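You operate a simulated robot arm through the tools that you are given. There is no shell and no other tool. Be economical: measure what you need, move in short steps, check, and stop when the job is done.

Carry out the task below with a simulated robot arm. There is one attempt and no reset: what you move stays moved.

Task
Rivet the pivot block in the nest and put it in the blue tray.
Fine: take the rivet from hole 1 of the blue rack; slide home, one stroke, slide out.

The check looks at the end state, three seconds after you hand in, the way a careful person would. Anything else that was tipped, shoved, dropped, spilled or broken makes it a failure.

Robot
A 6-joint arm with a two-finger parallel gripper, fixed in place. Base frame: the origin is at the foot of the arm, x ahead of it, y to its left, z up; the work surface is at about z = 853. Units: mm, degrees, N and s.
With the tool pointing down near the work surface it reaches from about 260 to 680 mm from the base axis. Its first joint turns from -66.0 to 66.0 degrees. Payload 2.9 kg.
The tool frame sits at the grasp point between the pads (the TCP): z along the fingers, y along the line on which they close. The tips reach 30 mm beyond it. Largest opening 110 mm; finger width 20, thickness 10; the body of the gripper, 48 by 112 mm, starts 55 mm behind the TCP.
Orientation is told as [roll, pitch, yaw] about the base's x, y, z axes, in that order, counted from this pose: with the fingers straight down and closing along the base's y, the tool's x points along the base's -x, its y along +y and its z along -z.

Tools
- The arm moves only by the tool arm_command. Its argument "deltas" is a list of rows, each a list of 6 numbers: the shift along the base's x, y, z in mm, then the turn, a rotation vector about the base's x, y, z in degrees. In form: [[dx, dy, dz, ax, ay, az], ...]. A call has 1 to 12 rows; each row is the pose to reach, as a shift and turn from the pose commanded when the call began. "jaw" is the gripper command, from -1 (fully open) to 1 (shut), values between in proportion, set as the call begins (left out, the last holds). Rows are played at 5 a second. More than 50 mm and 8.6 degrees between two rows, or a gripper value outside its range, and nothing of the call is played. Where a pose cannot be reached the arm comes as near as it can. A force on the tool above 50 N (or 10 N above the force at the start of the call, whichever is more), or a blocked arm, ends the call early, and 0.2 s more pass. Each finger travels about 108 mm/s and halts on what it meets, pressing with about 32 N; the grip force reading is that of the motor and also rises with nothing between the fingers. The clock runs only during rows and for 0.2 s after the last one: add rows that repeat a pose to give the fingers time. The reply holds the time, the measured pose of the TCP, the force on the tool along the base axes, the opening and the grip force, in the units named above and with some noise.
- Cameras (640 x 400 px; columns grow to the right, rows downward): "scene" is fixed at [61, 411.6, 1410.9]; the picture's right is [-0.86, -0.51, 0.00], its down [-0.22, 0.37, -0.90] and it looks along [0.46, -0.78, -0.43] (base axes); focal length 301 px, centre (320, 200). "wrist" rides on the gripper at [-36, 0, -57] in the tool frame; the picture's right is [0.00, -1.00, 0.00], its down [0.97, 0.00, -0.24] and it looks along [0.24, 0.00, 0.97] (tool axes); focal length 218 px, centre (320, 200). There is no depth. A picture from a camera that has moved, and an enlarged one, comes with that camera's place and axes in the base frame and with its lens. The place of the scene camera against the robot may be out by one fixed shift of up to 25 mm in any direction.
- get_image(camera): a new picture of that camera. It takes no simulated time.
- inspect(camera, box): a new picture of the part [left, top, right, bottom] of that camera's present view, enlarged. It takes no simulated time.
- hand_in(): hands the job in; it is judged then, once.

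Go step by step. Nothing tells you positions but the pictures and the camera data: compare them with the known pose of the tool, close in by small moves and look again before you grip or let go. The budget is 120 turns and 76 pictures, counting those below and the enlarged ones. Unless the task says otherwise, let go and move clear before handing in, and close with one line.

The tools are called as a command line: name --pt "numbers of a row" for each row, then --argument value for the rest, lists and objects as JSON in quotes. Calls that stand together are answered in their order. arm_command: Moves the arm, as the interface text tells. Its arguments: {"type":"object","properties":{"deltas":{"type":"array"},"jaw":{"type":"number"}},"required":["deltas"]} The other tools are called the same way: get_image (camera) takes a picture; inspect (camera, box) takes an enlarged picture of a part of a camera's view; hand_in () hands the job in.

At the start:

```text
time: 0.0
eef_pos: [295.6, -228.2, 1287.2]
ee_rot: [0.1, 0.0, -0.1]
contact_force: [0.1, 1.5, 0.5]
grip_width: 110.2
grasp_force: 0.0
```

scene: 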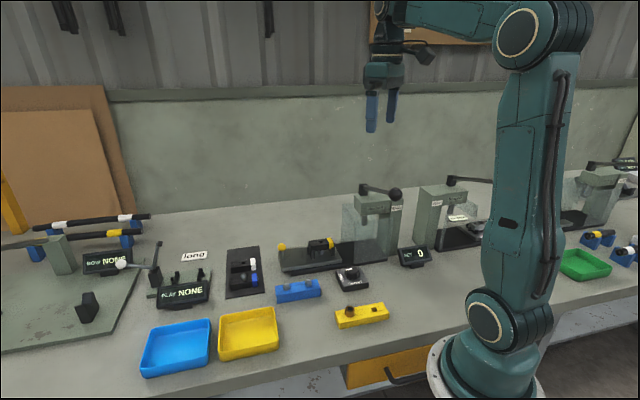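
wrist: 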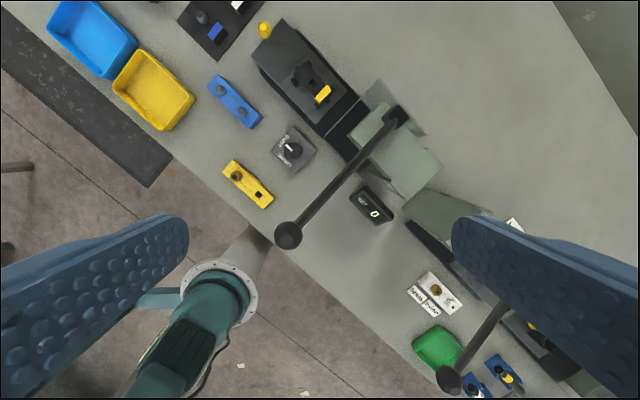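

I see a press with a slide nest, a blue rack, a yellow rack and trays. I'll enlarge the press area first.

inspect --camera "scene" --box '[220, 170, 440, 340]'

inspect --camera "wrist" --box '[180, 0, 460, 220]'

inspect --camera "scene" --box '[0, 190, 280, 390]'

inspect --camera "scene" --box '[400, 150, 640, 300]'

```text
2.35 times, centred on (330, 255) of scene
camera zoom: at [61.0, 411.6, 1410.9], right [-0.86, -0.51, 0.0], down [-0.22, 0.37, -0.9], along [0.46, -0.78, -0.43], focal length 708 px, centre (296, 71)
```

zoom: 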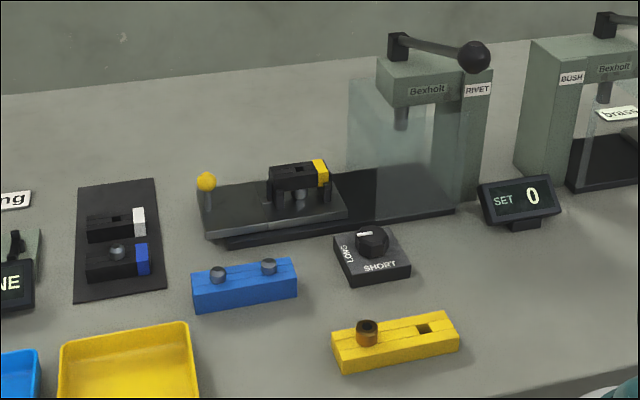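

```text
1.82 times, centred on (320, 110) of wrist
camera zoom: at [332.3, -228.5, 1344.1], right [0.0, -1.0, 0.0], down [-0.97, 0.0, 0.24], along [-0.24, 0.0, -0.97], focal length 397 px, centre (320, 364)
```

zoom: 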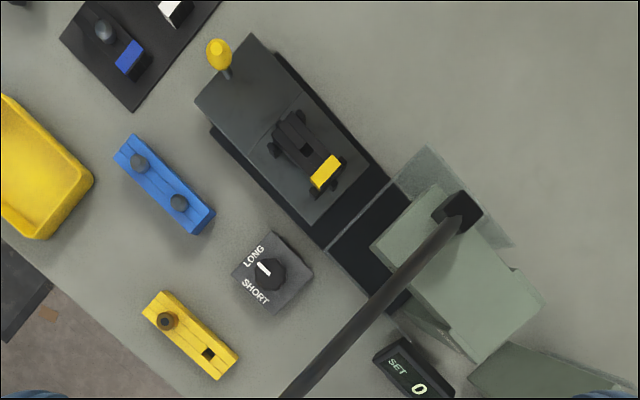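

```text
2.00 times, centred on (140, 290) of scene
camera zoom: at [61.0, 411.6, 1410.9], right [-0.86, -0.51, 0.0], down [-0.22, 0.37, -0.9], along [0.46, -0.78, -0.43], focal length 602 px, centre (680, 20)
```

zoom: 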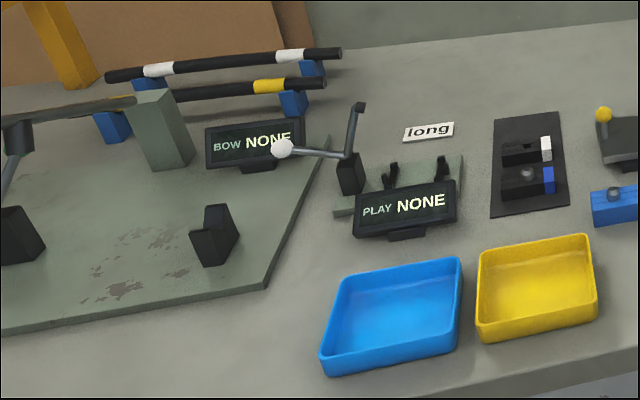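

```text
2.67 times, centred on (520, 225) of scene
camera zoom: at [61.0, 411.6, 1410.9], right [-0.86, -0.51, 0.0], down [-0.22, 0.37, -0.9], along [0.46, -0.78, -0.43], focal length 802 px, centre (-213, 133)
```

zoom: 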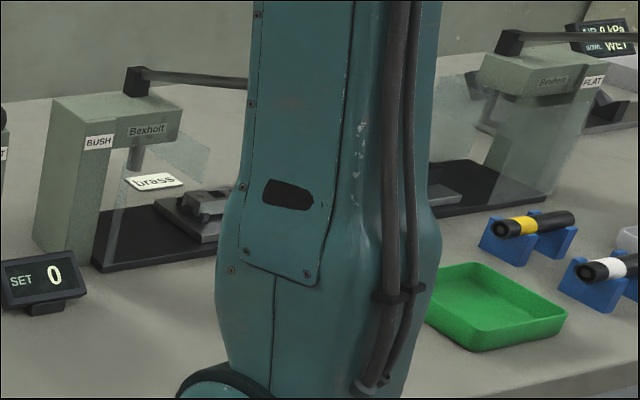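

The slide with the yellow-marked block is around (430,-234) and the blue rack is around (420,-60). I'll go over the rack for a closer view.

arm_command --pt "30 25 -20 0 0 0" --pt "60 50 -50 0 0 0" --pt "90 75 -80 0 0 0" --pt "110 100 -115 0 0 0" --pt "120 118 -155 0 0 0" --pt "120 118 -200 0 0 0" --pt "120 118 -200 0 0 0"

get_image --camera "wrist"

inspect --camera "wrist" --box '[180, 60, 460, 260]'

```text
time: 1.6
eef_pos: [415.4, -111.3, 1089.7]
ee_rot: [0.0, -0.1, -0.1]
contact_force: [0.1, 1.3, -0.9]
grip_width: 110.1
grasp_force: 0.0
```

```text
69 pictures are left
camera wrist: at [452.0, -110.6, 1146.3], right [0.0, -1.0, 0.0], down [-0.97, 0.0, 0.24], along [-0.24, 0.0, -0.97], focal length 218 px, centre (320, 200)
```

wrist: 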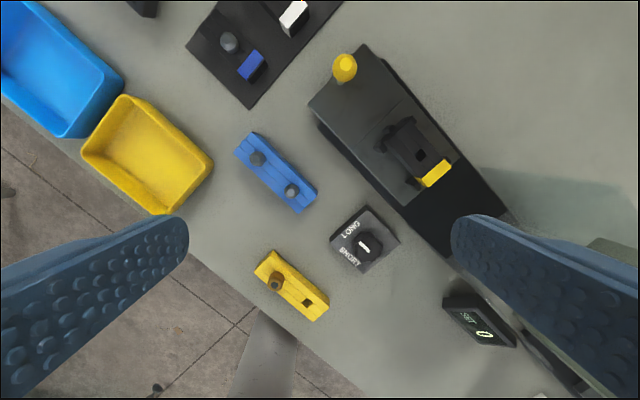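

```text
2.00 times, centred on (320, 160) of wrist
camera zoom: at [452.0, -110.6, 1146.3], right [0.0, -1.0, 0.0], down [-0.97, 0.0, 0.24], along [-0.24, 0.0, -0.97], focal length 436 px, centre (320, 280)
```

zoom: 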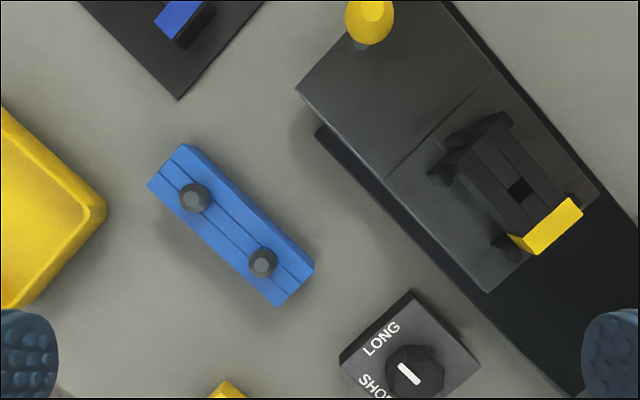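

The knob's pointer seems to point to LONG. I need close views of the rack's markings, the rivets, the knob and the board.

inspect --camera "scene" --box '[270, 265, 340, 310]'

inspect --camera "scene" --box '[270, 220, 400, 300]'

inspect --camera "scene" --box '[140, 230, 270, 310]'

inspect --camera "wrist" --box '[230, 125, 330, 220]'

```text
8.89 times, centred on (305, 288) of scene
camera zoom: at [61.0, 411.6, 1410.9], right [-0.86, -0.51, 0.0], down [-0.22, 0.37, -0.9], along [0.46, -0.78, -0.43], focal length 2675 px, centre (453, -578)
```

zoom: 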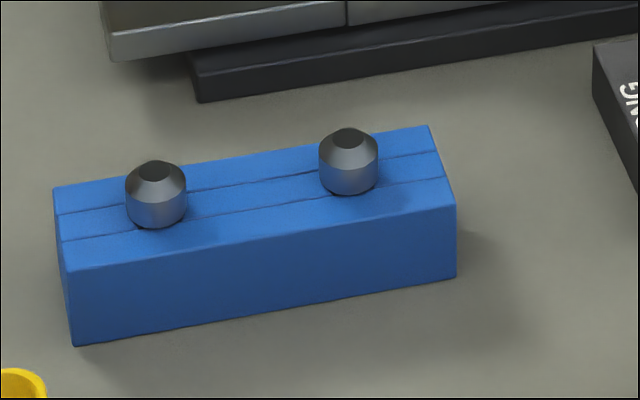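

```text
4.92 times, centred on (335, 260) of scene
camera zoom: at [61.0, 411.6, 1410.9], right [-0.86, -0.51, 0.0], down [-0.22, 0.37, -0.9], along [0.46, -0.78, -0.43], focal length 1482 px, centre (246, -95)
```

zoom: 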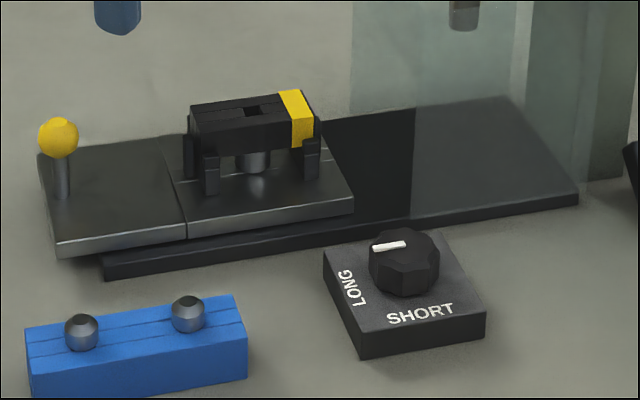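

```text
4.92 times, centred on (205, 270) of scene
camera zoom: at [61.0, 411.6, 1410.9], right [-0.86, -0.51, 0.0], down [-0.22, 0.37, -0.9], along [0.46, -0.78, -0.43], focal length 1482 px, centre (886, -145)
```

zoom: 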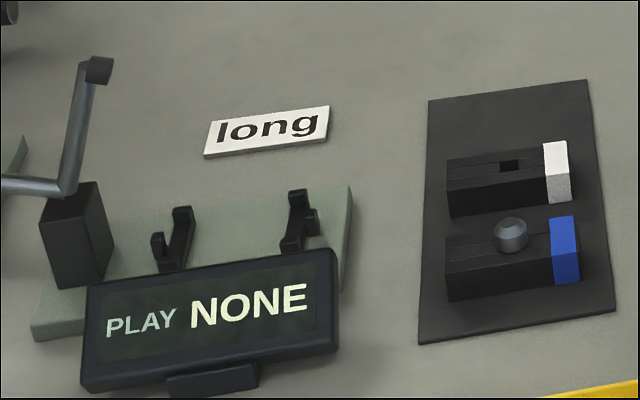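

```text
4.21 times, centred on (280, 172) of wrist
camera zoom: at [452.0, -110.6, 1146.3], right [0.0, -1.0, 0.0], down [-0.97, 0.0, 0.24], along [-0.24, 0.0, -0.97], focal length 919 px, centre (488, 316)
```

zoom: 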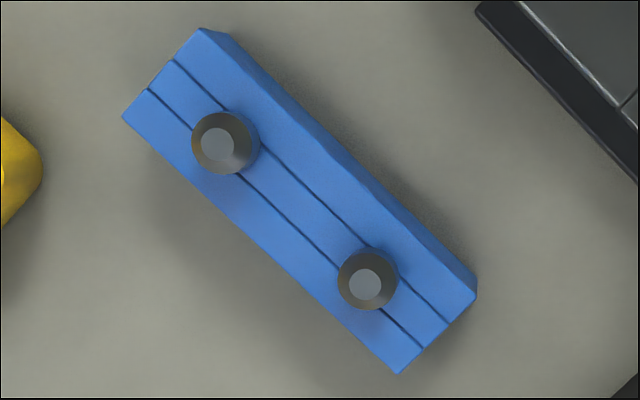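

No numbers are visible yet. I'll view the rack from its far side and lower, and check the knob too.

arm_command --pt "20 0 -40 0 0 0" --pt "40 0 -80 0 0 0" --pt "60 0 -110 0 0 0" --pt "80 0 -120 0 0 0" --pt "80 0 -120 0 0 0"

get_image --camera "wrist"

inspect --camera "wrist" --box '[180, 120, 340, 260]'

```text
time: 2.8
eef_pos: [495.9, -112.3, 966.1]
ee_rot: [-0.1, -0.1, 0.0]
contact_force: [0.4, -0.2, 0.0]
grip_width: 109.7
grasp_force: 0.0
```

```text
63 pictures are left
camera wrist: at [533.8, -111.0, 1023.2], right [0.0, -1.0, 0.0], down [-0.97, 0.0, 0.24], along [-0.24, 0.0, -0.97], focal length 218 px, centre (320, 200)
```

wrist: 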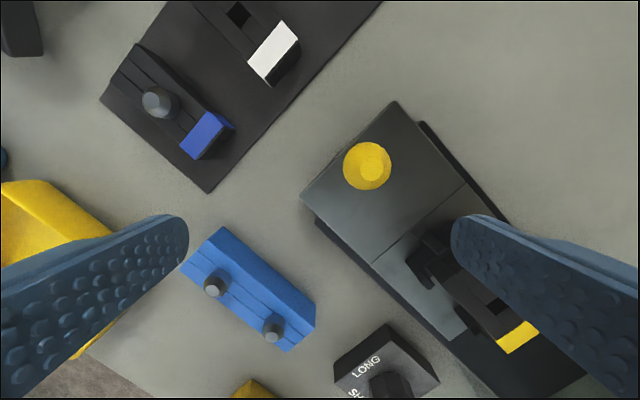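

```text
2.86 times, centred on (260, 190) of wrist
camera zoom: at [533.8, -111.0, 1023.2], right [0.0, -1.0, 0.0], down [-0.97, 0.0, 0.24], along [-0.24, 0.0, -0.97], focal length 624 px, centre (491, 229)
```

zoom: 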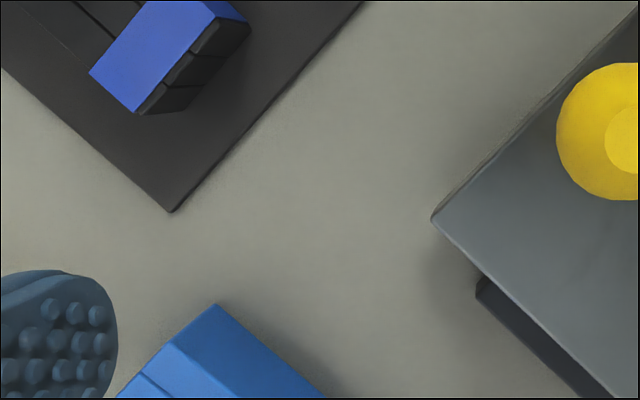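

I framed that wrongly, so I'll enlarge the rack itself.

inspect --camera "wrist" --box '[170, 220, 330, 355]'

inspect --camera "wrist" --box '[400, 210, 560, 370]'

```text
2.96 times, centred on (250, 288) of wrist
camera zoom: at [533.8, -111.0, 1023.2], right [0.0, -1.0, 0.0], down [-0.97, 0.0, 0.24], along [-0.24, 0.0, -0.97], focal length 647 px, centre (527, -59)
```

zoom: 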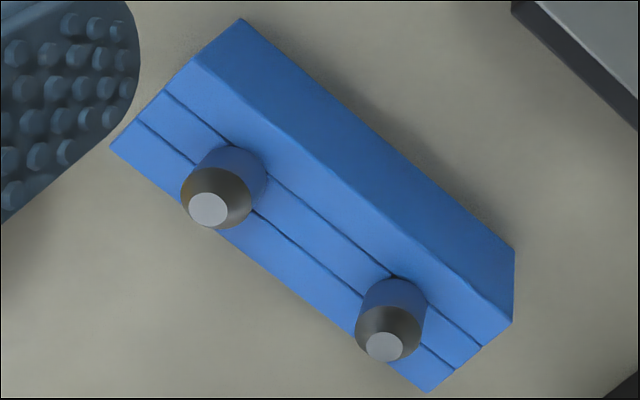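

```text
2.50 times, centred on (480, 290) of wrist
camera zoom: at [533.8, -111.0, 1023.2], right [0.0, -1.0, 0.0], down [-0.97, 0.0, 0.24], along [-0.24, 0.0, -0.97], focal length 546 px, centre (-80, -25)
```

zoom: 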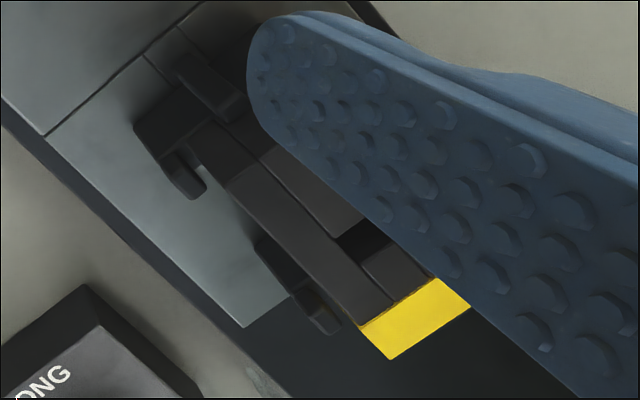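

I see no markings on this side. I'll check the near end of the rack, and the knob, from nearer the base.

arm_command --pt "-30 10 40 0 0 0" --pt "-70 20 65 0 0 0" --pt "-115 30 70 0 0 0" --pt "-160 40 70 0 0 0" --pt "-190 40 70 0 0 0" --pt "-190 40 70 0 0 0"

get_image --camera "wrist"

```text
refused: row 1 steps farther than a row can; nothing moved
```

```text
59 pictures are left
camera wrist: at [533.8, -111.0, 1023.2], right [0.0, -1.0, 0.0], down [-0.97, 0.0, 0.24], along [-0.24, 0.0, -0.97], focal length 218 px, centre (320, 200)
```

wrist: 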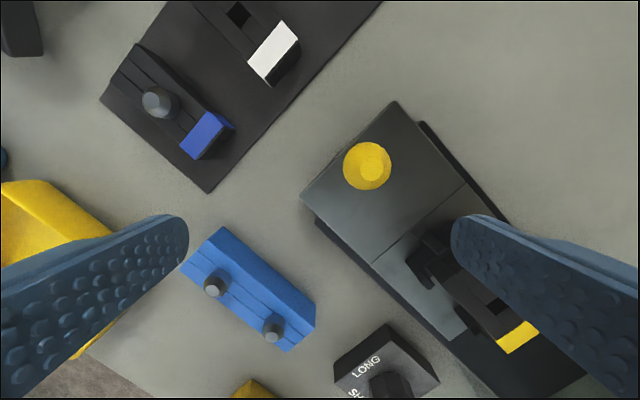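

The first step was just over 50 mm, so I'll use smaller ones.

arm_command --pt "-25 8 35 0 0 0" --pt "-60 16 60 0 0 0" --pt "-100 24 70 0 0 0" --pt "-140 32 70 0 0 0" --pt "-175 40 70 0 0 0" --pt "-190 40 70 0 0 0" --pt "-190 40 70 0 0 0"

```text
time: 4.4
eef_pos: [305.3, -69.9, 1035.9]
ee_rot: [0.0, 0.0, -0.1]
contact_force: [0.3, -0.3, -0.7]
grip_width: 109.9
grasp_force: 0.1
```

get_image --camera "wrist"

inspect --camera "wrist" --box '[240, 20, 440, 150]'

```text
58 pictures are left
camera wrist: at [342.5, -69.8, 1092.5], right [0.0, -1.0, 0.0], down [-0.97, 0.0, 0.24], along [-0.24, 0.0, -0.97], focal length 218 px, centre (320, 200)
```

wrist: 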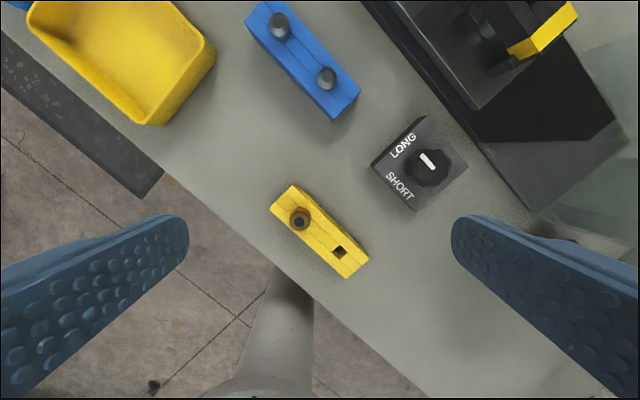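

```text
3.08 times, centred on (340, 85) of wrist
camera zoom: at [342.5, -69.8, 1092.5], right [0.0, -1.0, 0.0], down [-0.97, 0.0, 0.24], along [-0.24, 0.0, -0.97], focal length 672 px, centre (258, 554)
```

zoom: 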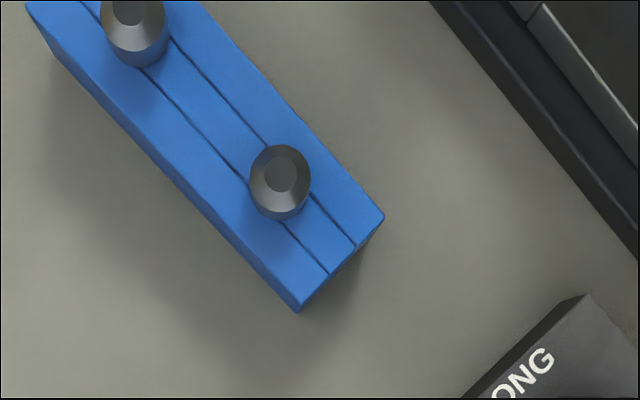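

No marks exist on the rack. Read from the front (in line with the LONG/SHORT lettering), hole 1 is the left one at about (438,-40). The knob points at LONG. I'll turn the gripper to the station's angle and hover above that rivet.

arm_command --pt "20 5 0 0 0 7.7" --pt "45 10 0 0 0 15.4" --pt "70 15 0 0 0 23.1" --pt "95 20 0 0 0 30.8" --pt "115 25 -10 0 0 38.5" --pt "133 30 -25 0 0 46" --pt "133 30 -37 0 0 46" --pt "133 30 -37 0 0 46"

get_image --camera "wrist"

```text
time: 6.2
eef_pos: [440.5, -41.2, 1002.2]
ee_rot: [0.0, 0.0, 46.1]
contact_force: [0.2, -1.0, 1.2]
grip_width: 109.9
grasp_force: 0.2
```

```text
56 pictures are left
camera wrist: at [465.7, -15.6, 1058.6], right [0.72, -0.69, 0.0], down [-0.67, -0.7, 0.24], along [-0.17, -0.17, -0.97], focal length 218 px, centre (320, 200)
```

wrist: 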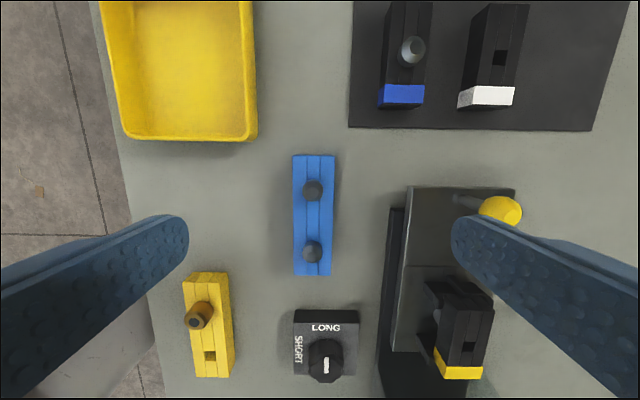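

The gripper is aligned with the rack, and rivet 1's top is about (438,-35.5,883). I'm moving above it with the jaw narrowed.

arm_command --pt "-2.5 5.8 -30 0 0 0" --pt "-2.5 5.8 -60 0 0 0" --pt "-2.5 5.8 -72 0 0 0" --pt "-2.5 5.8 -72 0 0 0" --jaw 0.2

get_image --camera "wrist"

inspect --camera "scene" --box '[250, 220, 380, 310]'

```text
time: 7.2
eef_pos: [437.1, -35.0, 926.4]
ee_rot: [0.0, 0.0, 46.0]
contact_force: [0.3, -0.4, -0.5]
grip_width: 44.1
grasp_force: 0.0
```

```text
55 pictures are left
camera wrist: at [462.0, -9.3, 983.7], right [0.72, -0.69, 0.0], down [-0.67, -0.7, 0.24], along [-0.17, -0.17, -0.97], focal length 218 px, centre (320, 200)
```

wrist: 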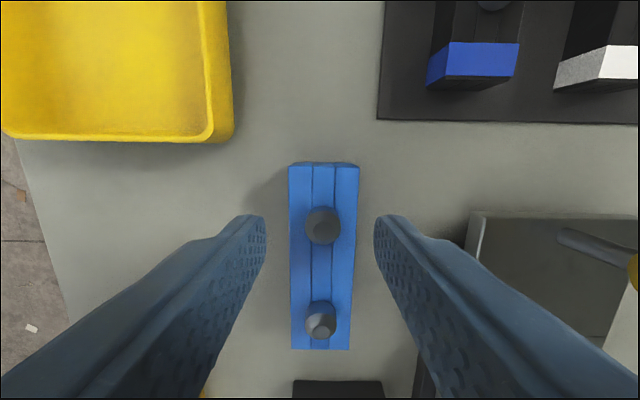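

```text
4.44 times, centred on (315, 265) of scene
camera zoom: at [61.0, 411.6, 1410.9], right [-0.86, -0.51, 0.0], down [-0.22, 0.37, -0.9], along [0.46, -0.78, -0.43], focal length 1338 px, centre (342, -89)
```

zoom: 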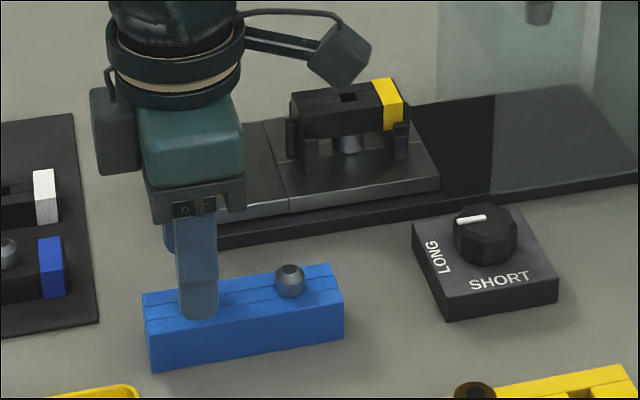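

inspect --camera "wrist" --box '[270, 180, 380, 260]'

```text
5.00 times, centred on (325, 220) of wrist
camera zoom: at [462.0, -9.3, 983.7], right [0.72, -0.69, 0.0], down [-0.67, -0.7, 0.24], along [-0.17, -0.17, -0.97], focal length 1091 px, centre (295, 100)
```

zoom: 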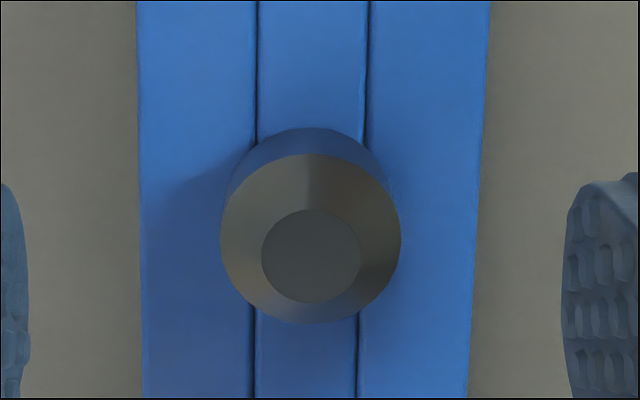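

Triangulating puts rivet 1's top at (437,-36.8,892). I'll lower to TCP z≈909 and then close.

arm_command --pt "0 -1.5 -8 0 0 0" --pt "0 -1.5 -14 0 0 0" --pt "0 -1.5 -17.5 0 0 0" --pt "0 -1.5 -17.5 0 0 0"

inspect --camera "scene" --box '[270, 255, 340, 305]'

get_image --camera "wrist"

```text
time: 8.2
eef_pos: [434.8, -35.0, 909.6]
ee_rot: [0.0, -0.1, 45.9]
contact_force: [0.6, -0.6, -0.5]
grip_width: 43.6
grasp_force: 0.1
```

```text
8.00 times, centred on (305, 280) of scene
camera zoom: at [61.0, 411.6, 1410.9], right [-0.86, -0.51, 0.0], down [-0.22, 0.37, -0.9], along [0.46, -0.78, -0.43], focal length 2408 px, centre (440, -440)
```

zoom: 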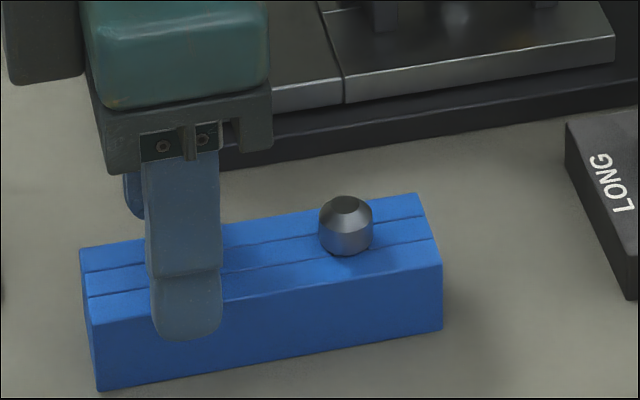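

```text
51 pictures are left
camera wrist: at [461.5, -9.9, 966.7], right [0.72, -0.69, 0.0], down [-0.67, -0.7, 0.24], along [-0.17, -0.17, -0.97], focal length 218 px, centre (320, 200)
```

wrist: 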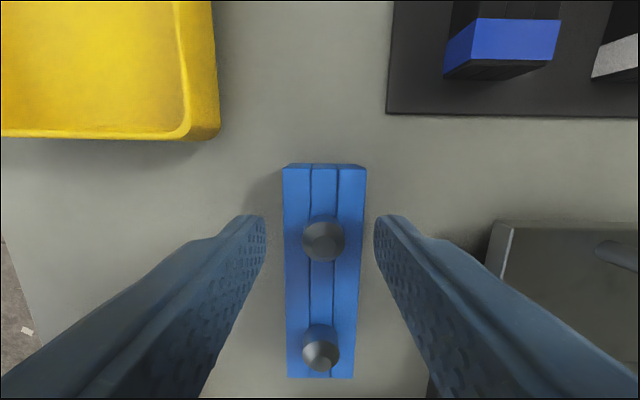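

The rivet sits between the tips, so I'm closing.

arm_command --pt "0 0 0 0 0 0" --pt "0 0 0 0 0 0" --pt "0 0 0 0 0 0" --jaw 1

inspect --camera "wrist" --box '[240, 180, 400, 290]'

```text
time: 9.0
eef_pos: [436.8, -37.3, 909.4]
ee_rot: [-0.2, -0.1, 45.9]
contact_force: [6.1, -6.1, -4.7]
grip_width: 14.5
grasp_force: 32.8
```

```text
3.64 times, centred on (320, 235) of wrist
camera zoom: at [462.3, -10.6, 966.8], right [0.72, -0.7, 0.0], down [-0.68, -0.7, 0.24], along [-0.16, -0.17, -0.97], focal length 794 px, centre (320, 73)
```

zoom: 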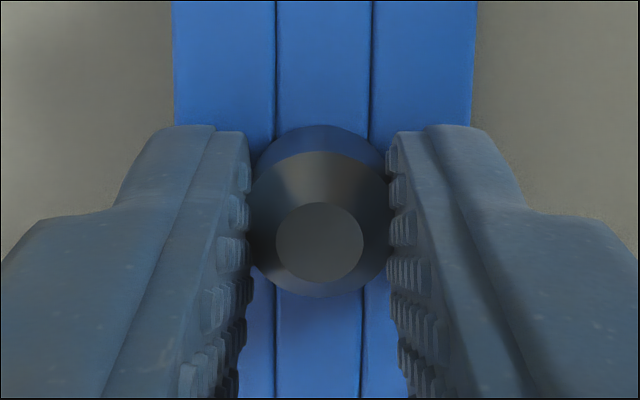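

The rivet is gripped (14.5 mm) with a small side load. I'll relieve that and lift straight up.

arm_command --pt "0.7 -0.7 0 0 0 0" --pt "0.7 -0.7 5 0 0 0" --pt "0.7 -0.7 12 0 0 0" --pt "0.7 -0.7 20 0 0 0" --pt "0.7 -0.7 40 0 0 0" --pt "0.7 -0.7 75 0 0 0" --pt "0.7 -0.7 105 0 0 0" --pt "0.7 -0.7 105 0 0 0"

inspect --camera "scene" --box '[255, 200, 395, 300]'

get_image --camera "wrist"

```text
time: 10.8
eef_pos: [437.7, -39.2, 1016.4]
ee_rot: [0.0, 0.0, 46.0]
contact_force: [0.0, -0.6, 0.0]
grip_width: 14.5
grasp_force: 31.7
```

```text
4.00 times, centred on (325, 250) of scene
camera zoom: at [61.0, 411.6, 1410.9], right [-0.86, -0.51, 0.0], down [-0.22, 0.37, -0.9], along [0.46, -0.78, -0.43], focal length 1204 px, centre (300, 0)
```

zoom: 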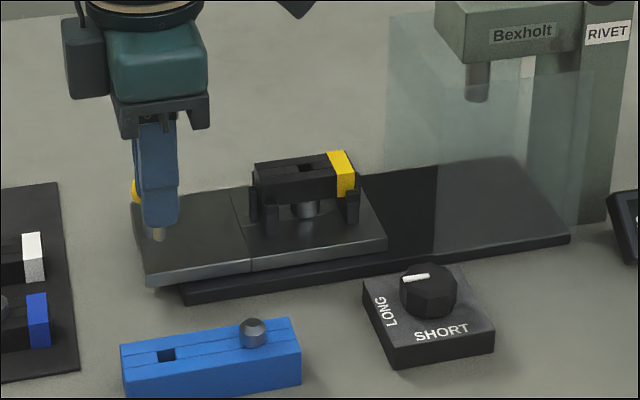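

```text
48 pictures are left
camera wrist: at [463.3, -12.1, 1072.2], right [0.72, -0.69, 0.0], down [-0.67, -0.7, 0.24], along [-0.17, -0.17, -0.97], focal length 218 px, centre (320, 200)
```

wrist: 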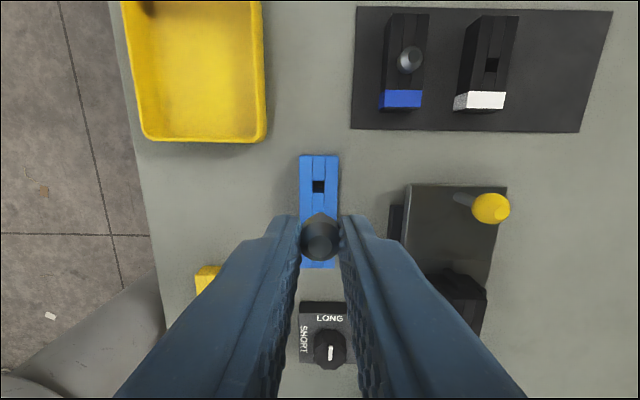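

The rivet is out and its shank is showing below the tips. The block's hole triangulates to about (445,-215,913), so I'll hover over it at the same relative height and compare.

arm_command --pt "0 -20 20 0 0 0" --pt "1 -50 36 0 0 0" --pt "2 -85 36 0 0 0" --pt "4 -120 36 0 0 0" --pt "6 -150 36 0 0 0" --pt "7 -176 36 0 0 0" --pt "7 -176 36 0 0 0"

get_image --camera "wrist"

inspect --camera "wrist" --box '[260, 130, 380, 210]'

```text
time: 12.4
eef_pos: [442.6, -214.9, 1051.0]
ee_rot: [-0.1, 0.1, 46.1]
contact_force: [-0.5, -0.2, -0.5]
grip_width: 14.6
grasp_force: 32.2
```

```text
47 pictures are left
camera wrist: at [469.3, -188.9, 1109.1], right [0.72, -0.69, 0.0], down [-0.67, -0.7, 0.24], along [-0.17, -0.17, -0.97], focal length 218 px, centre (320, 200)
```

wrist: 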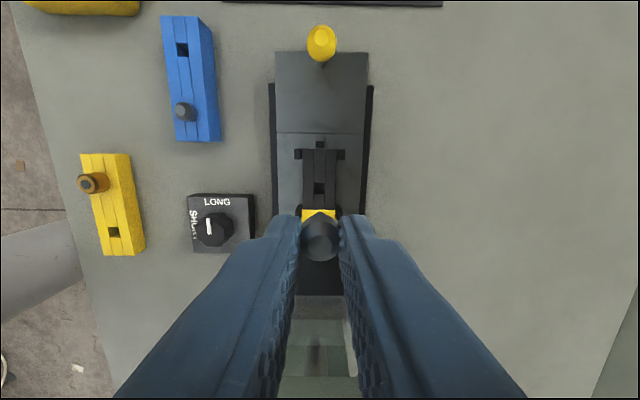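

```text
5.00 times, centred on (320, 170) of wrist
camera zoom: at [469.3, -188.9, 1109.1], right [0.72, -0.69, 0.0], down [-0.67, -0.7, 0.24], along [-0.17, -0.17, -0.97], focal length 1091 px, centre (320, 350)
```

zoom: 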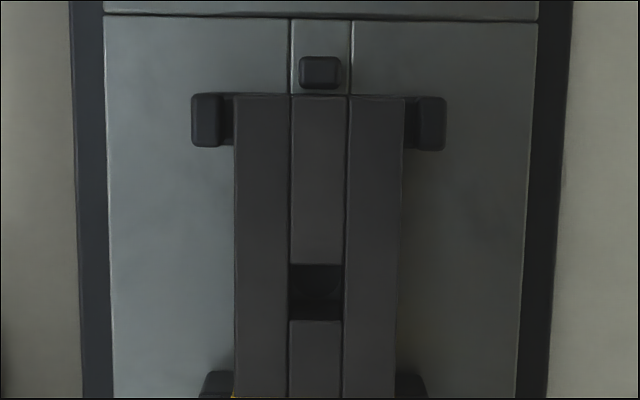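

The hole lines up nearly the same as the rack's hole did. I'll lower to refine.

arm_command --pt "0 0 -30 0 0 0" --pt "0 0 -55 0 0 0" --pt "0 0 -68 0 0 0" --pt "0 0 -68 0 0 0"

inspect --camera "wrist" --box '[260, 170, 380, 250]'

inspect --camera "scene" --box '[265, 190, 385, 280]'

```text
time: 13.4
eef_pos: [442.0, -212.6, 984.7]
ee_rot: [0.0, 0.0, 46.0]
contact_force: [-0.1, -0.7, 0.0]
grip_width: 14.5
grasp_force: 32.1
```

```text
5.00 times, centred on (320, 210) of wrist
camera zoom: at [468.7, -186.9, 1040.6], right [0.72, -0.69, 0.0], down [-0.67, -0.7, 0.24], along [-0.17, -0.17, -0.97], focal length 1091 px, centre (320, 150)
```

zoom: 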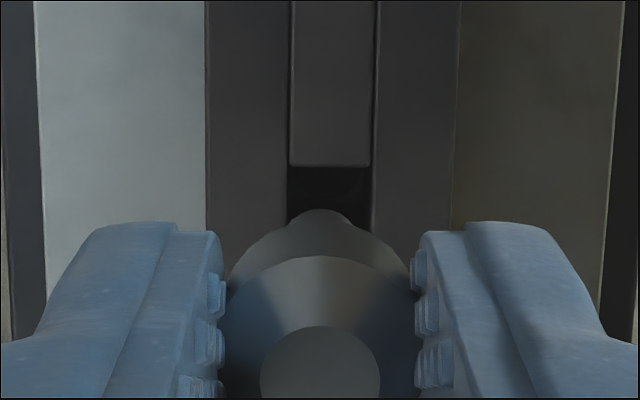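

```text
4.44 times, centred on (325, 235) of scene
camera zoom: at [61.0, 411.6, 1410.9], right [-0.86, -0.51, 0.0], down [-0.22, 0.37, -0.9], along [0.46, -0.78, -0.43], focal length 1338 px, centre (298, 44)
```

zoom: 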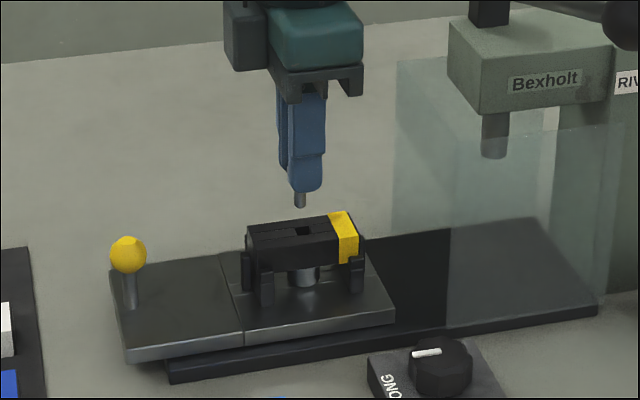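

The shank tip and the hole are both visible from the scene camera. I'll zoom in strongly there to check alignment along the slide.

inspect --camera "scene" --box '[305, 215, 345, 245]'

```text
13.33 times, centred on (325, 230) of scene
camera zoom: at [61.0, 411.6, 1410.9], right [-0.86, -0.51, 0.0], down [-0.22, 0.37, -0.9], along [0.46, -0.78, -0.43], focal length 4012 px, centre (253, -200)
```

zoom: 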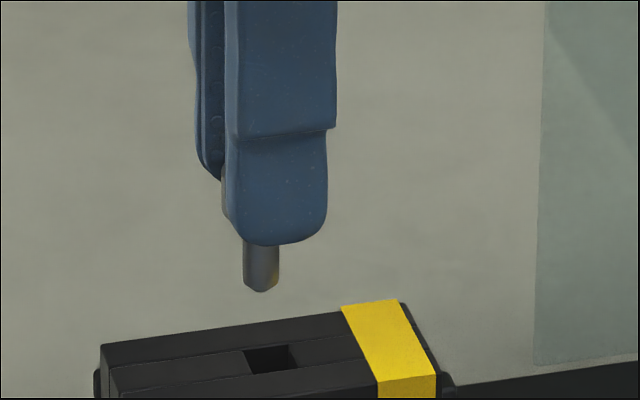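

The hole is about 2.3 mm further along the slide and 1.2 mm sideways from the shank. I'll correct that, come down to just above it and look again.

arm_command --pt "-0.7 -2.5 0 0 0 0" --pt "-0.7 -2.5 -8 0 0 0" --pt "-0.7 -2.5 -12 0 0 0" --pt "-0.7 -2.5 -12 0 0 0"

inspect --camera "scene" --box '[305, 215, 345, 245]'

inspect --camera "wrist" --box '[260, 170, 380, 250]'

```text
time: 14.4
eef_pos: [442.9, -214.6, 971.5]
ee_rot: [0.0, -0.1, 46.0]
contact_force: [-1.2, -0.4, -0.4]
grip_width: 14.4
grasp_force: 31.7
```

```text
13.33 times, centred on (325, 230) of scene
camera zoom: at [61.0, 411.6, 1410.9], right [-0.86, -0.51, 0.0], down [-0.22, 0.37, -0.9], along [0.46, -0.78, -0.43], focal length 4012 px, centre (253, -200)
```

zoom: 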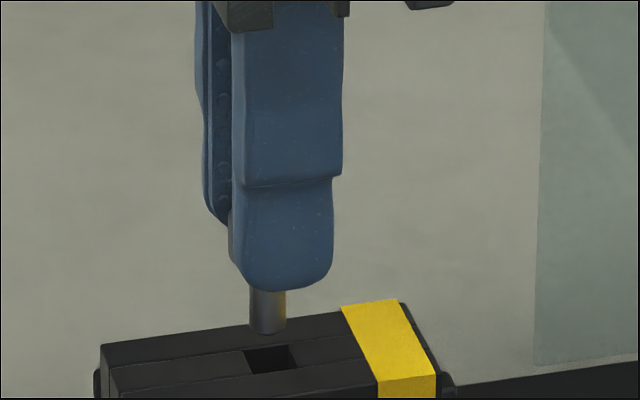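

```text
5.00 times, centred on (320, 210) of wrist
camera zoom: at [468.5, -189.3, 1028.2], right [0.72, -0.69, 0.0], down [-0.67, -0.7, 0.24], along [-0.17, -0.17, -0.97], focal length 1091 px, centre (320, 150)
```

zoom: 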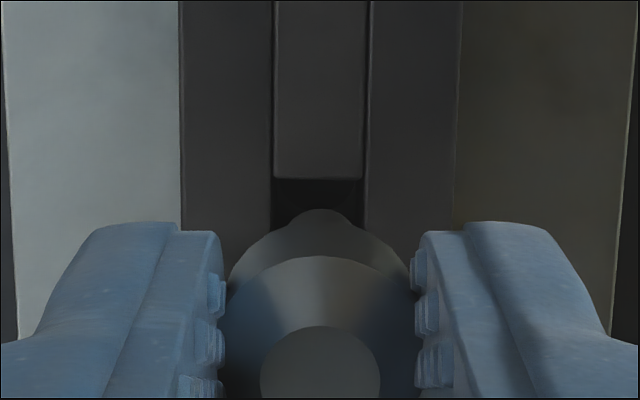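

Only about 0.6 mm remains along the slide and the sideways alignment is good. I'll insert with small steps.

arm_command --pt "-0.4 -0.4 0 0 0 0" --pt "-0.4 -0.4 -6 0 0 0" --pt "-0.4 -0.4 -9 0 0 0" --pt "-0.4 -0.4 -12 0 0 0"

inspect --camera "scene" --box '[305, 215, 345, 245]'

```text
time: 15.4
eef_pos: [442.7, -215.4, 959.0]
ee_rot: [0.0, 0.0, 46.0]
contact_force: [-1.0, -0.5, -1.0]
grip_width: 14.7
grasp_force: 32.4
```

```text
13.33 times, centred on (325, 230) of scene
camera zoom: at [61.0, 411.6, 1410.9], right [-0.86, -0.51, 0.0], down [-0.22, 0.37, -0.9], along [0.46, -0.78, -0.43], focal length 4012 px, centre (253, -200)
```

zoom: 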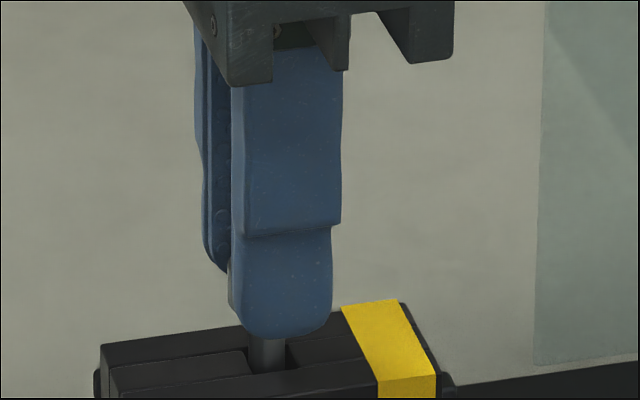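

The shank is entering with no force. I'll continue down to seat it.

arm_command --pt "0 0 -3 0 0 0" --pt "0 0 -5 0 0 0" --pt "0 0 -7 0 0 0" --pt "0 0 -8 0 0 0"

inspect --camera "scene" --box '[305, 215, 345, 245]'

inspect --camera "wrist" --box '[250, 160, 390, 270]'

```text
time: 16.4
eef_pos: [442.6, -215.5, 952.4]
ee_rot: [0.0, -0.1, 46.0]
contact_force: [0.5, -0.2, -0.4]
grip_width: 14.6
grasp_force: 31.8
```

```text
13.33 times, centred on (325, 230) of scene
camera zoom: at [61.0, 411.6, 1410.9], right [-0.86, -0.51, 0.0], down [-0.22, 0.37, -0.9], along [0.46, -0.78, -0.43], focal length 4012 px, centre (253, -200)
```

zoom: 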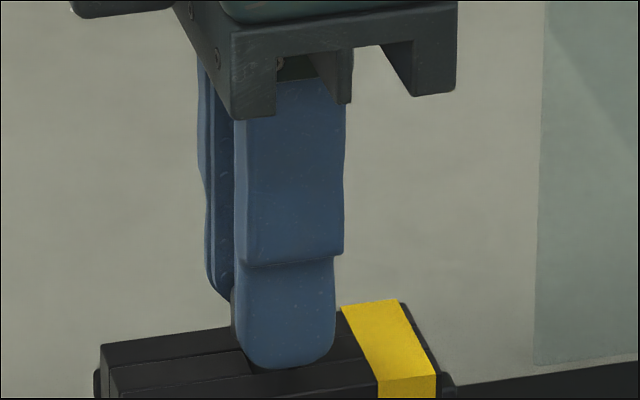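

```text
3.64 times, centred on (320, 215) of wrist
camera zoom: at [467.8, -189.2, 1009.2], right [0.72, -0.69, 0.0], down [-0.67, -0.7, 0.24], along [-0.17, -0.17, -0.97], focal length 794 px, centre (320, 146)
```

zoom: 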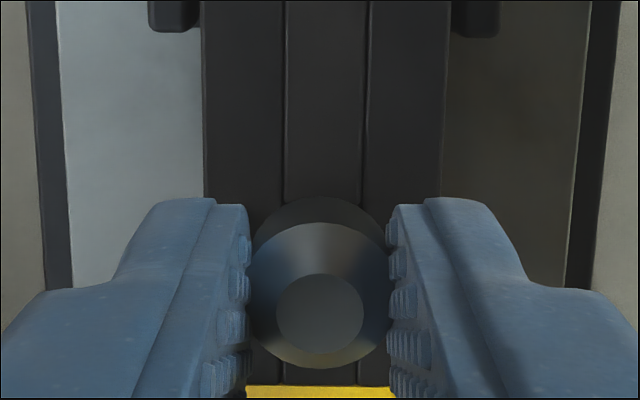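

Nearly seated. I'll go a little further until I feel contact.

arm_command --pt "0 0 -1 0 0 0" --pt "0 0 -2 0 0 0" --pt "0 0 -2.5 0 0 0"

```text
time: 17.2
eef_pos: [443.0, -216.0, 948.9]
ee_rot: [0.0, 0.0, 46.0]
contact_force: [-0.2, 0.0, 0.1]
grip_width: 14.7
grasp_force: 31.6
```

arm_command --pt "0 0 -1 0 0 0" --pt "0 0 -2 0 0 0"

inspect --camera "wrist" --box '[250, 160, 390, 270]'

```text
time: 17.8
eef_pos: [443.4, -217.6, 948.0]
ee_rot: [0.0, 0.0, 46.1]
contact_force: [-0.3, 0.3, 1.1]
grip_width: 14.5
grasp_force: 31.8
```

```text
3.64 times, centred on (320, 215) of wrist
camera zoom: at [468.7, -190.4, 1004.4], right [0.72, -0.69, 0.0], down [-0.67, -0.7, 0.24], along [-0.17, -0.17, -0.97], focal length 794 px, centre (320, 146)
```

zoom: 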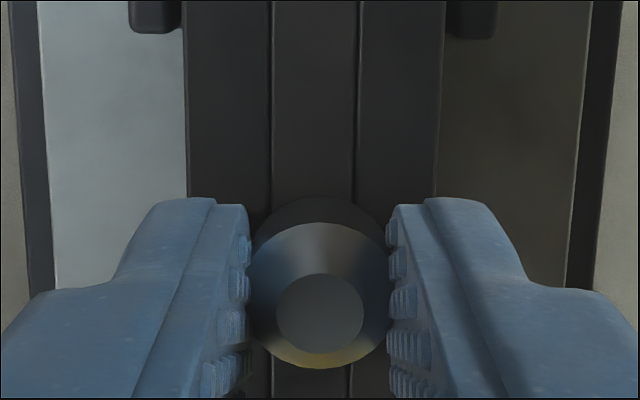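

arm_command --pt "-0.5 0.5 -1 0 0 0" --pt "-0.5 0.5 -2 0 0 0" --pt "-0.5 0.5 -2 0 0 0"

inspect --camera "scene" --box '[305, 220, 345, 250]'

```text
time: 18.6
eef_pos: [442.2, -216.8, 946.9]
ee_rot: [-0.1, -0.1, 46.0]
contact_force: [-0.2, 0.1, 15.8]
grip_width: 14.6
grasp_force: 32.3
```

```text
13.33 times, centred on (325, 235) of scene
camera zoom: at [60.8, 411.8, 1410.9], right [-0.86, -0.51, 0.0], down [-0.22, 0.37, -0.9], along [0.46, -0.78, -0.43], focal length 4012 px, centre (253, -267)
```

zoom: 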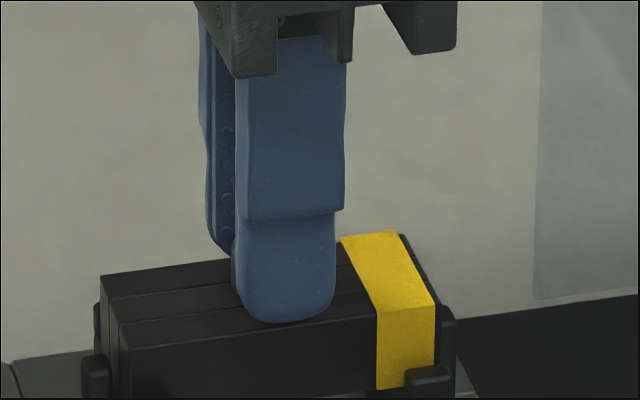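

It is seated with 16 N upward. I'll ease off, open the jaw and rise.

arm_command --pt "0 0 1 0 0 0" --pt "0 0 1 0 0 0" --pt "0 0 1 0 0 0" --jaw 0.35

arm_command --pt "0 0 20 0 0 0" --pt "0 0 50 0 0 0" --pt "0 0 80 0 0 0" --pt "0 0 80 0 0 0"

get_image --camera "wrist"

inspect --camera "scene" --box '[270, 170, 420, 280]'

```text
time: 19.4
eef_pos: [442.2, -215.1, 945.9]
ee_rot: [0.0, 0.0, 46.0]
contact_force: [0.4, 0.1, 0.1]
grip_width: 35.8
grasp_force: 0.0
```

```text
time: 20.4
eef_pos: [440.2, -214.6, 1026.2]
ee_rot: [0.1, 0.0, 46.0]
contact_force: [0.2, -0.4, 0.0]
grip_width: 35.8
grasp_force: 0.1
```

```text
35 pictures are left
camera wrist: at [466.6, -189.3, 1082.5], right [0.72, -0.69, 0.0], down [-0.67, -0.7, 0.24], along [-0.17, -0.17, -0.97], focal length 218 px, centre (320, 200)
```

wrist: 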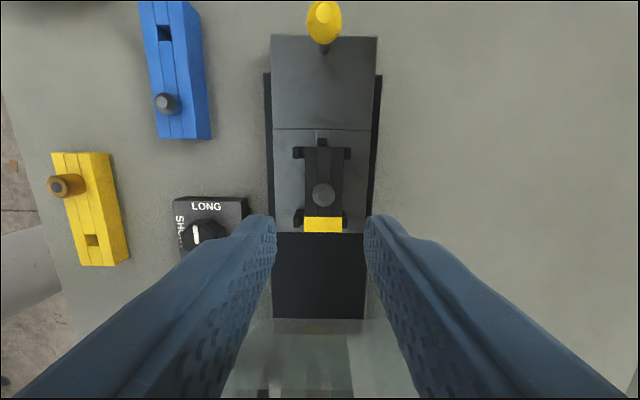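

```text
3.64 times, centred on (345, 225) of scene
camera zoom: at [61.0, 411.6, 1410.9], right [-0.86, -0.51, 0.0], down [-0.22, 0.37, -0.9], along [0.46, -0.78, -0.43], focal length 1094 px, centre (229, 109)
```

zoom: 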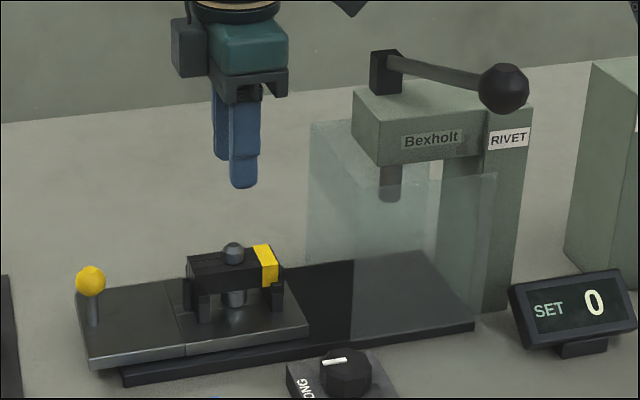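

The rivet is seated in the block. Next is the slide's yellow ball handle at about (528,-132,907). I'm moving above it with the jaw at 60 mm.

arm_command --pt "30 28 0 0 0 0" --pt "60 56 0 0 0 0" --pt "86 82 -20 0 0 0" --pt "86 82 -50 0 0 0" --pt "86 82 -60 0 0 0" --pt "86 82 -60 0 0 0" --jaw -0.1

get_image --camera "wrist"

```text
time: 21.8
eef_pos: [528.0, -134.8, 963.1]
ee_rot: [-0.1, 0.0, 45.9]
contact_force: [0.0, -0.4, 0.6]
grip_width: 60.4
grasp_force: 0.0
```

```text
33 pictures are left
camera wrist: at [553.6, -108.6, 1021.1], right [0.72, -0.69, 0.0], down [-0.67, -0.7, 0.24], along [-0.17, -0.17, -0.97], focal length 218 px, centre (320, 200)
```

wrist: 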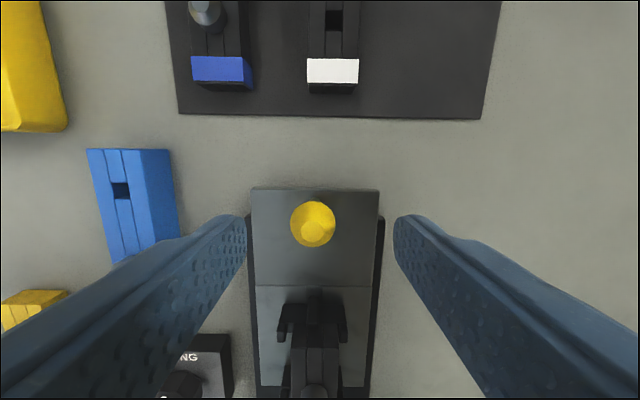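

The ball is a few mm left of and nearer than the axis. I'll correct and lower so the tips straddle it.

arm_command --pt "-4.6 0.2 0 0 0 0" --pt "-4.6 0.2 -20 0 0 0" --pt "-4.6 0.2 -35 0 0 0" --pt "-4.6 0.2 -42 0 0 0" --pt "-4.6 0.2 -42 0 0 0"

get_image --camera "wrist"

inspect --camera "scene" --box '[260, 210, 360, 280]'

```text
time: 23.0
eef_pos: [524.3, -134.6, 923.0]
ee_rot: [0.1, 0.0, 46.0]
contact_force: [-0.8, 0.1, 0.0]
grip_width: 60.8
grasp_force: 0.0
```

```text
32 pictures are left
camera wrist: at [550.5, -108.0, 980.1], right [0.72, -0.69, 0.0], down [-0.67, -0.7, 0.24], along [-0.17, -0.17, -0.97], focal length 218 px, centre (320, 200)
```

wrist: 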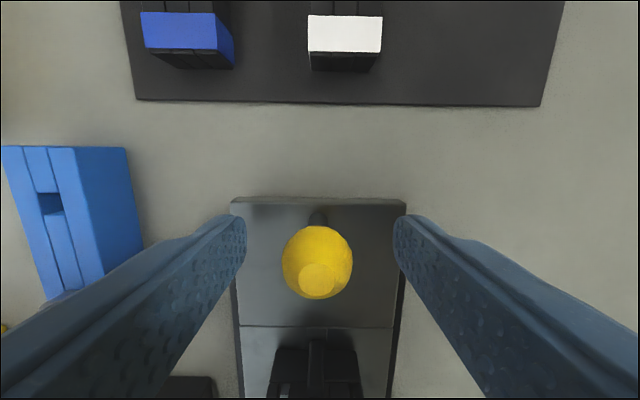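

```text
5.71 times, centred on (310, 245) of scene
camera zoom: at [61.0, 411.6, 1410.9], right [-0.86, -0.51, 0.0], down [-0.22, 0.37, -0.9], along [0.46, -0.78, -0.43], focal length 1720 px, centre (377, -57)
```

zoom: 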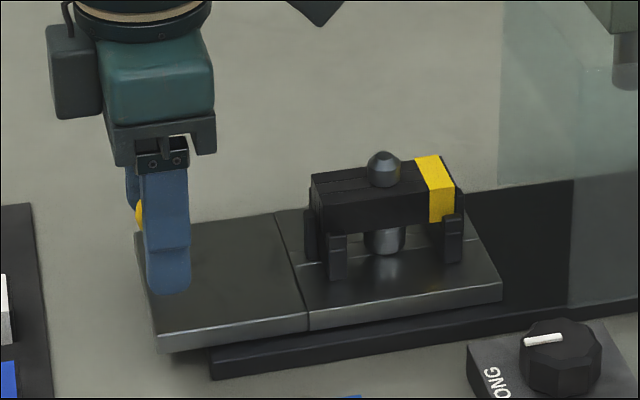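

The ball is centred between the fingers. Closing on it.

arm_command --pt "0 0 0 0 0 0" --pt "0 0 0 0 0 0" --pt "0 0 0 0 0 0" --pt "0 0 0 0 0 0" --jaw 1

inspect --camera "wrist" --box '[220, 180, 420, 320]'

```text
time: 24.0
eef_pos: [523.4, -132.9, 922.9]
ee_rot: [0.1, 0.0, 46.1]
contact_force: [-7.9, 8.7, 1.3]
grip_width: 22.4
grasp_force: 45.1
```

```text
2.86 times, centred on (320, 250) of wrist
camera zoom: at [550.0, -107.4, 980.2], right [0.72, -0.69, 0.0], down [-0.67, -0.7, 0.24], along [-0.17, -0.17, -0.97], focal length 624 px, centre (320, 57)
```

zoom: 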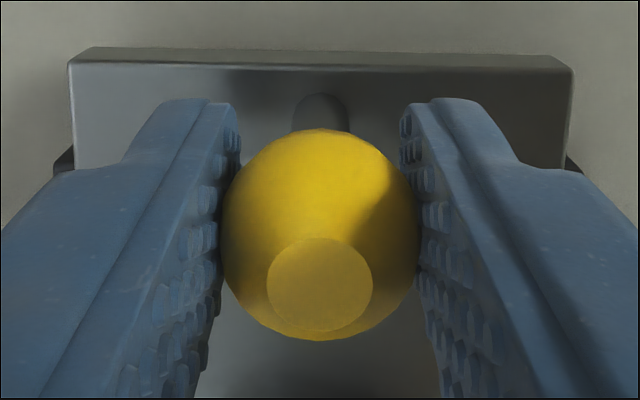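

The handle is gripped. I'll relieve the side load and push along the slide gently, checking force.

arm_command --pt "-0.6 0.6 0 0 0 0" --pt "-4 -3 0 0 0 0" --pt "-11 -10.2 0 0 0 0" --pt "-18 -17.4 0 0 0 0" --pt "-25 -24.6 0 0 0 0" --pt "-31.9 -31.8 0 0 0 0" --pt "-31.9 -31.8 0 0 0 0"

inspect --camera "scene" --box '[260, 180, 420, 290]'

```text
time: 25.6
eef_pos: [492.5, -164.8, 923.6]
ee_rot: [-0.1, 0.0, 46.0]
contact_force: [1.4, -0.1, -8.1]
grip_width: 22.4
grasp_force: 44.8
```

```text
3.64 times, centred on (340, 235) of scene
camera zoom: at [61.2, 411.6, 1410.9], right [-0.86, -0.51, 0.0], down [-0.22, 0.37, -0.9], along [0.46, -0.78, -0.43], focal length 1094 px, centre (247, 73)
```

zoom: 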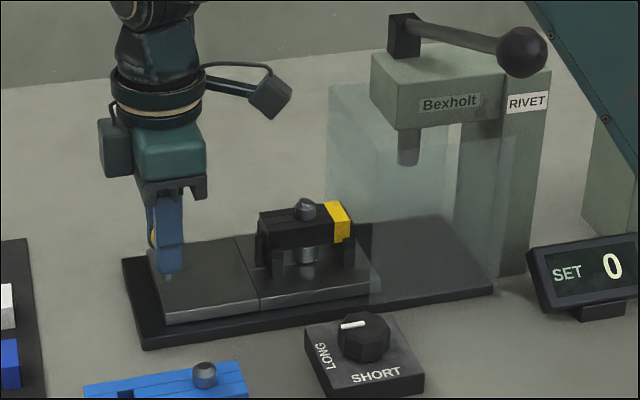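

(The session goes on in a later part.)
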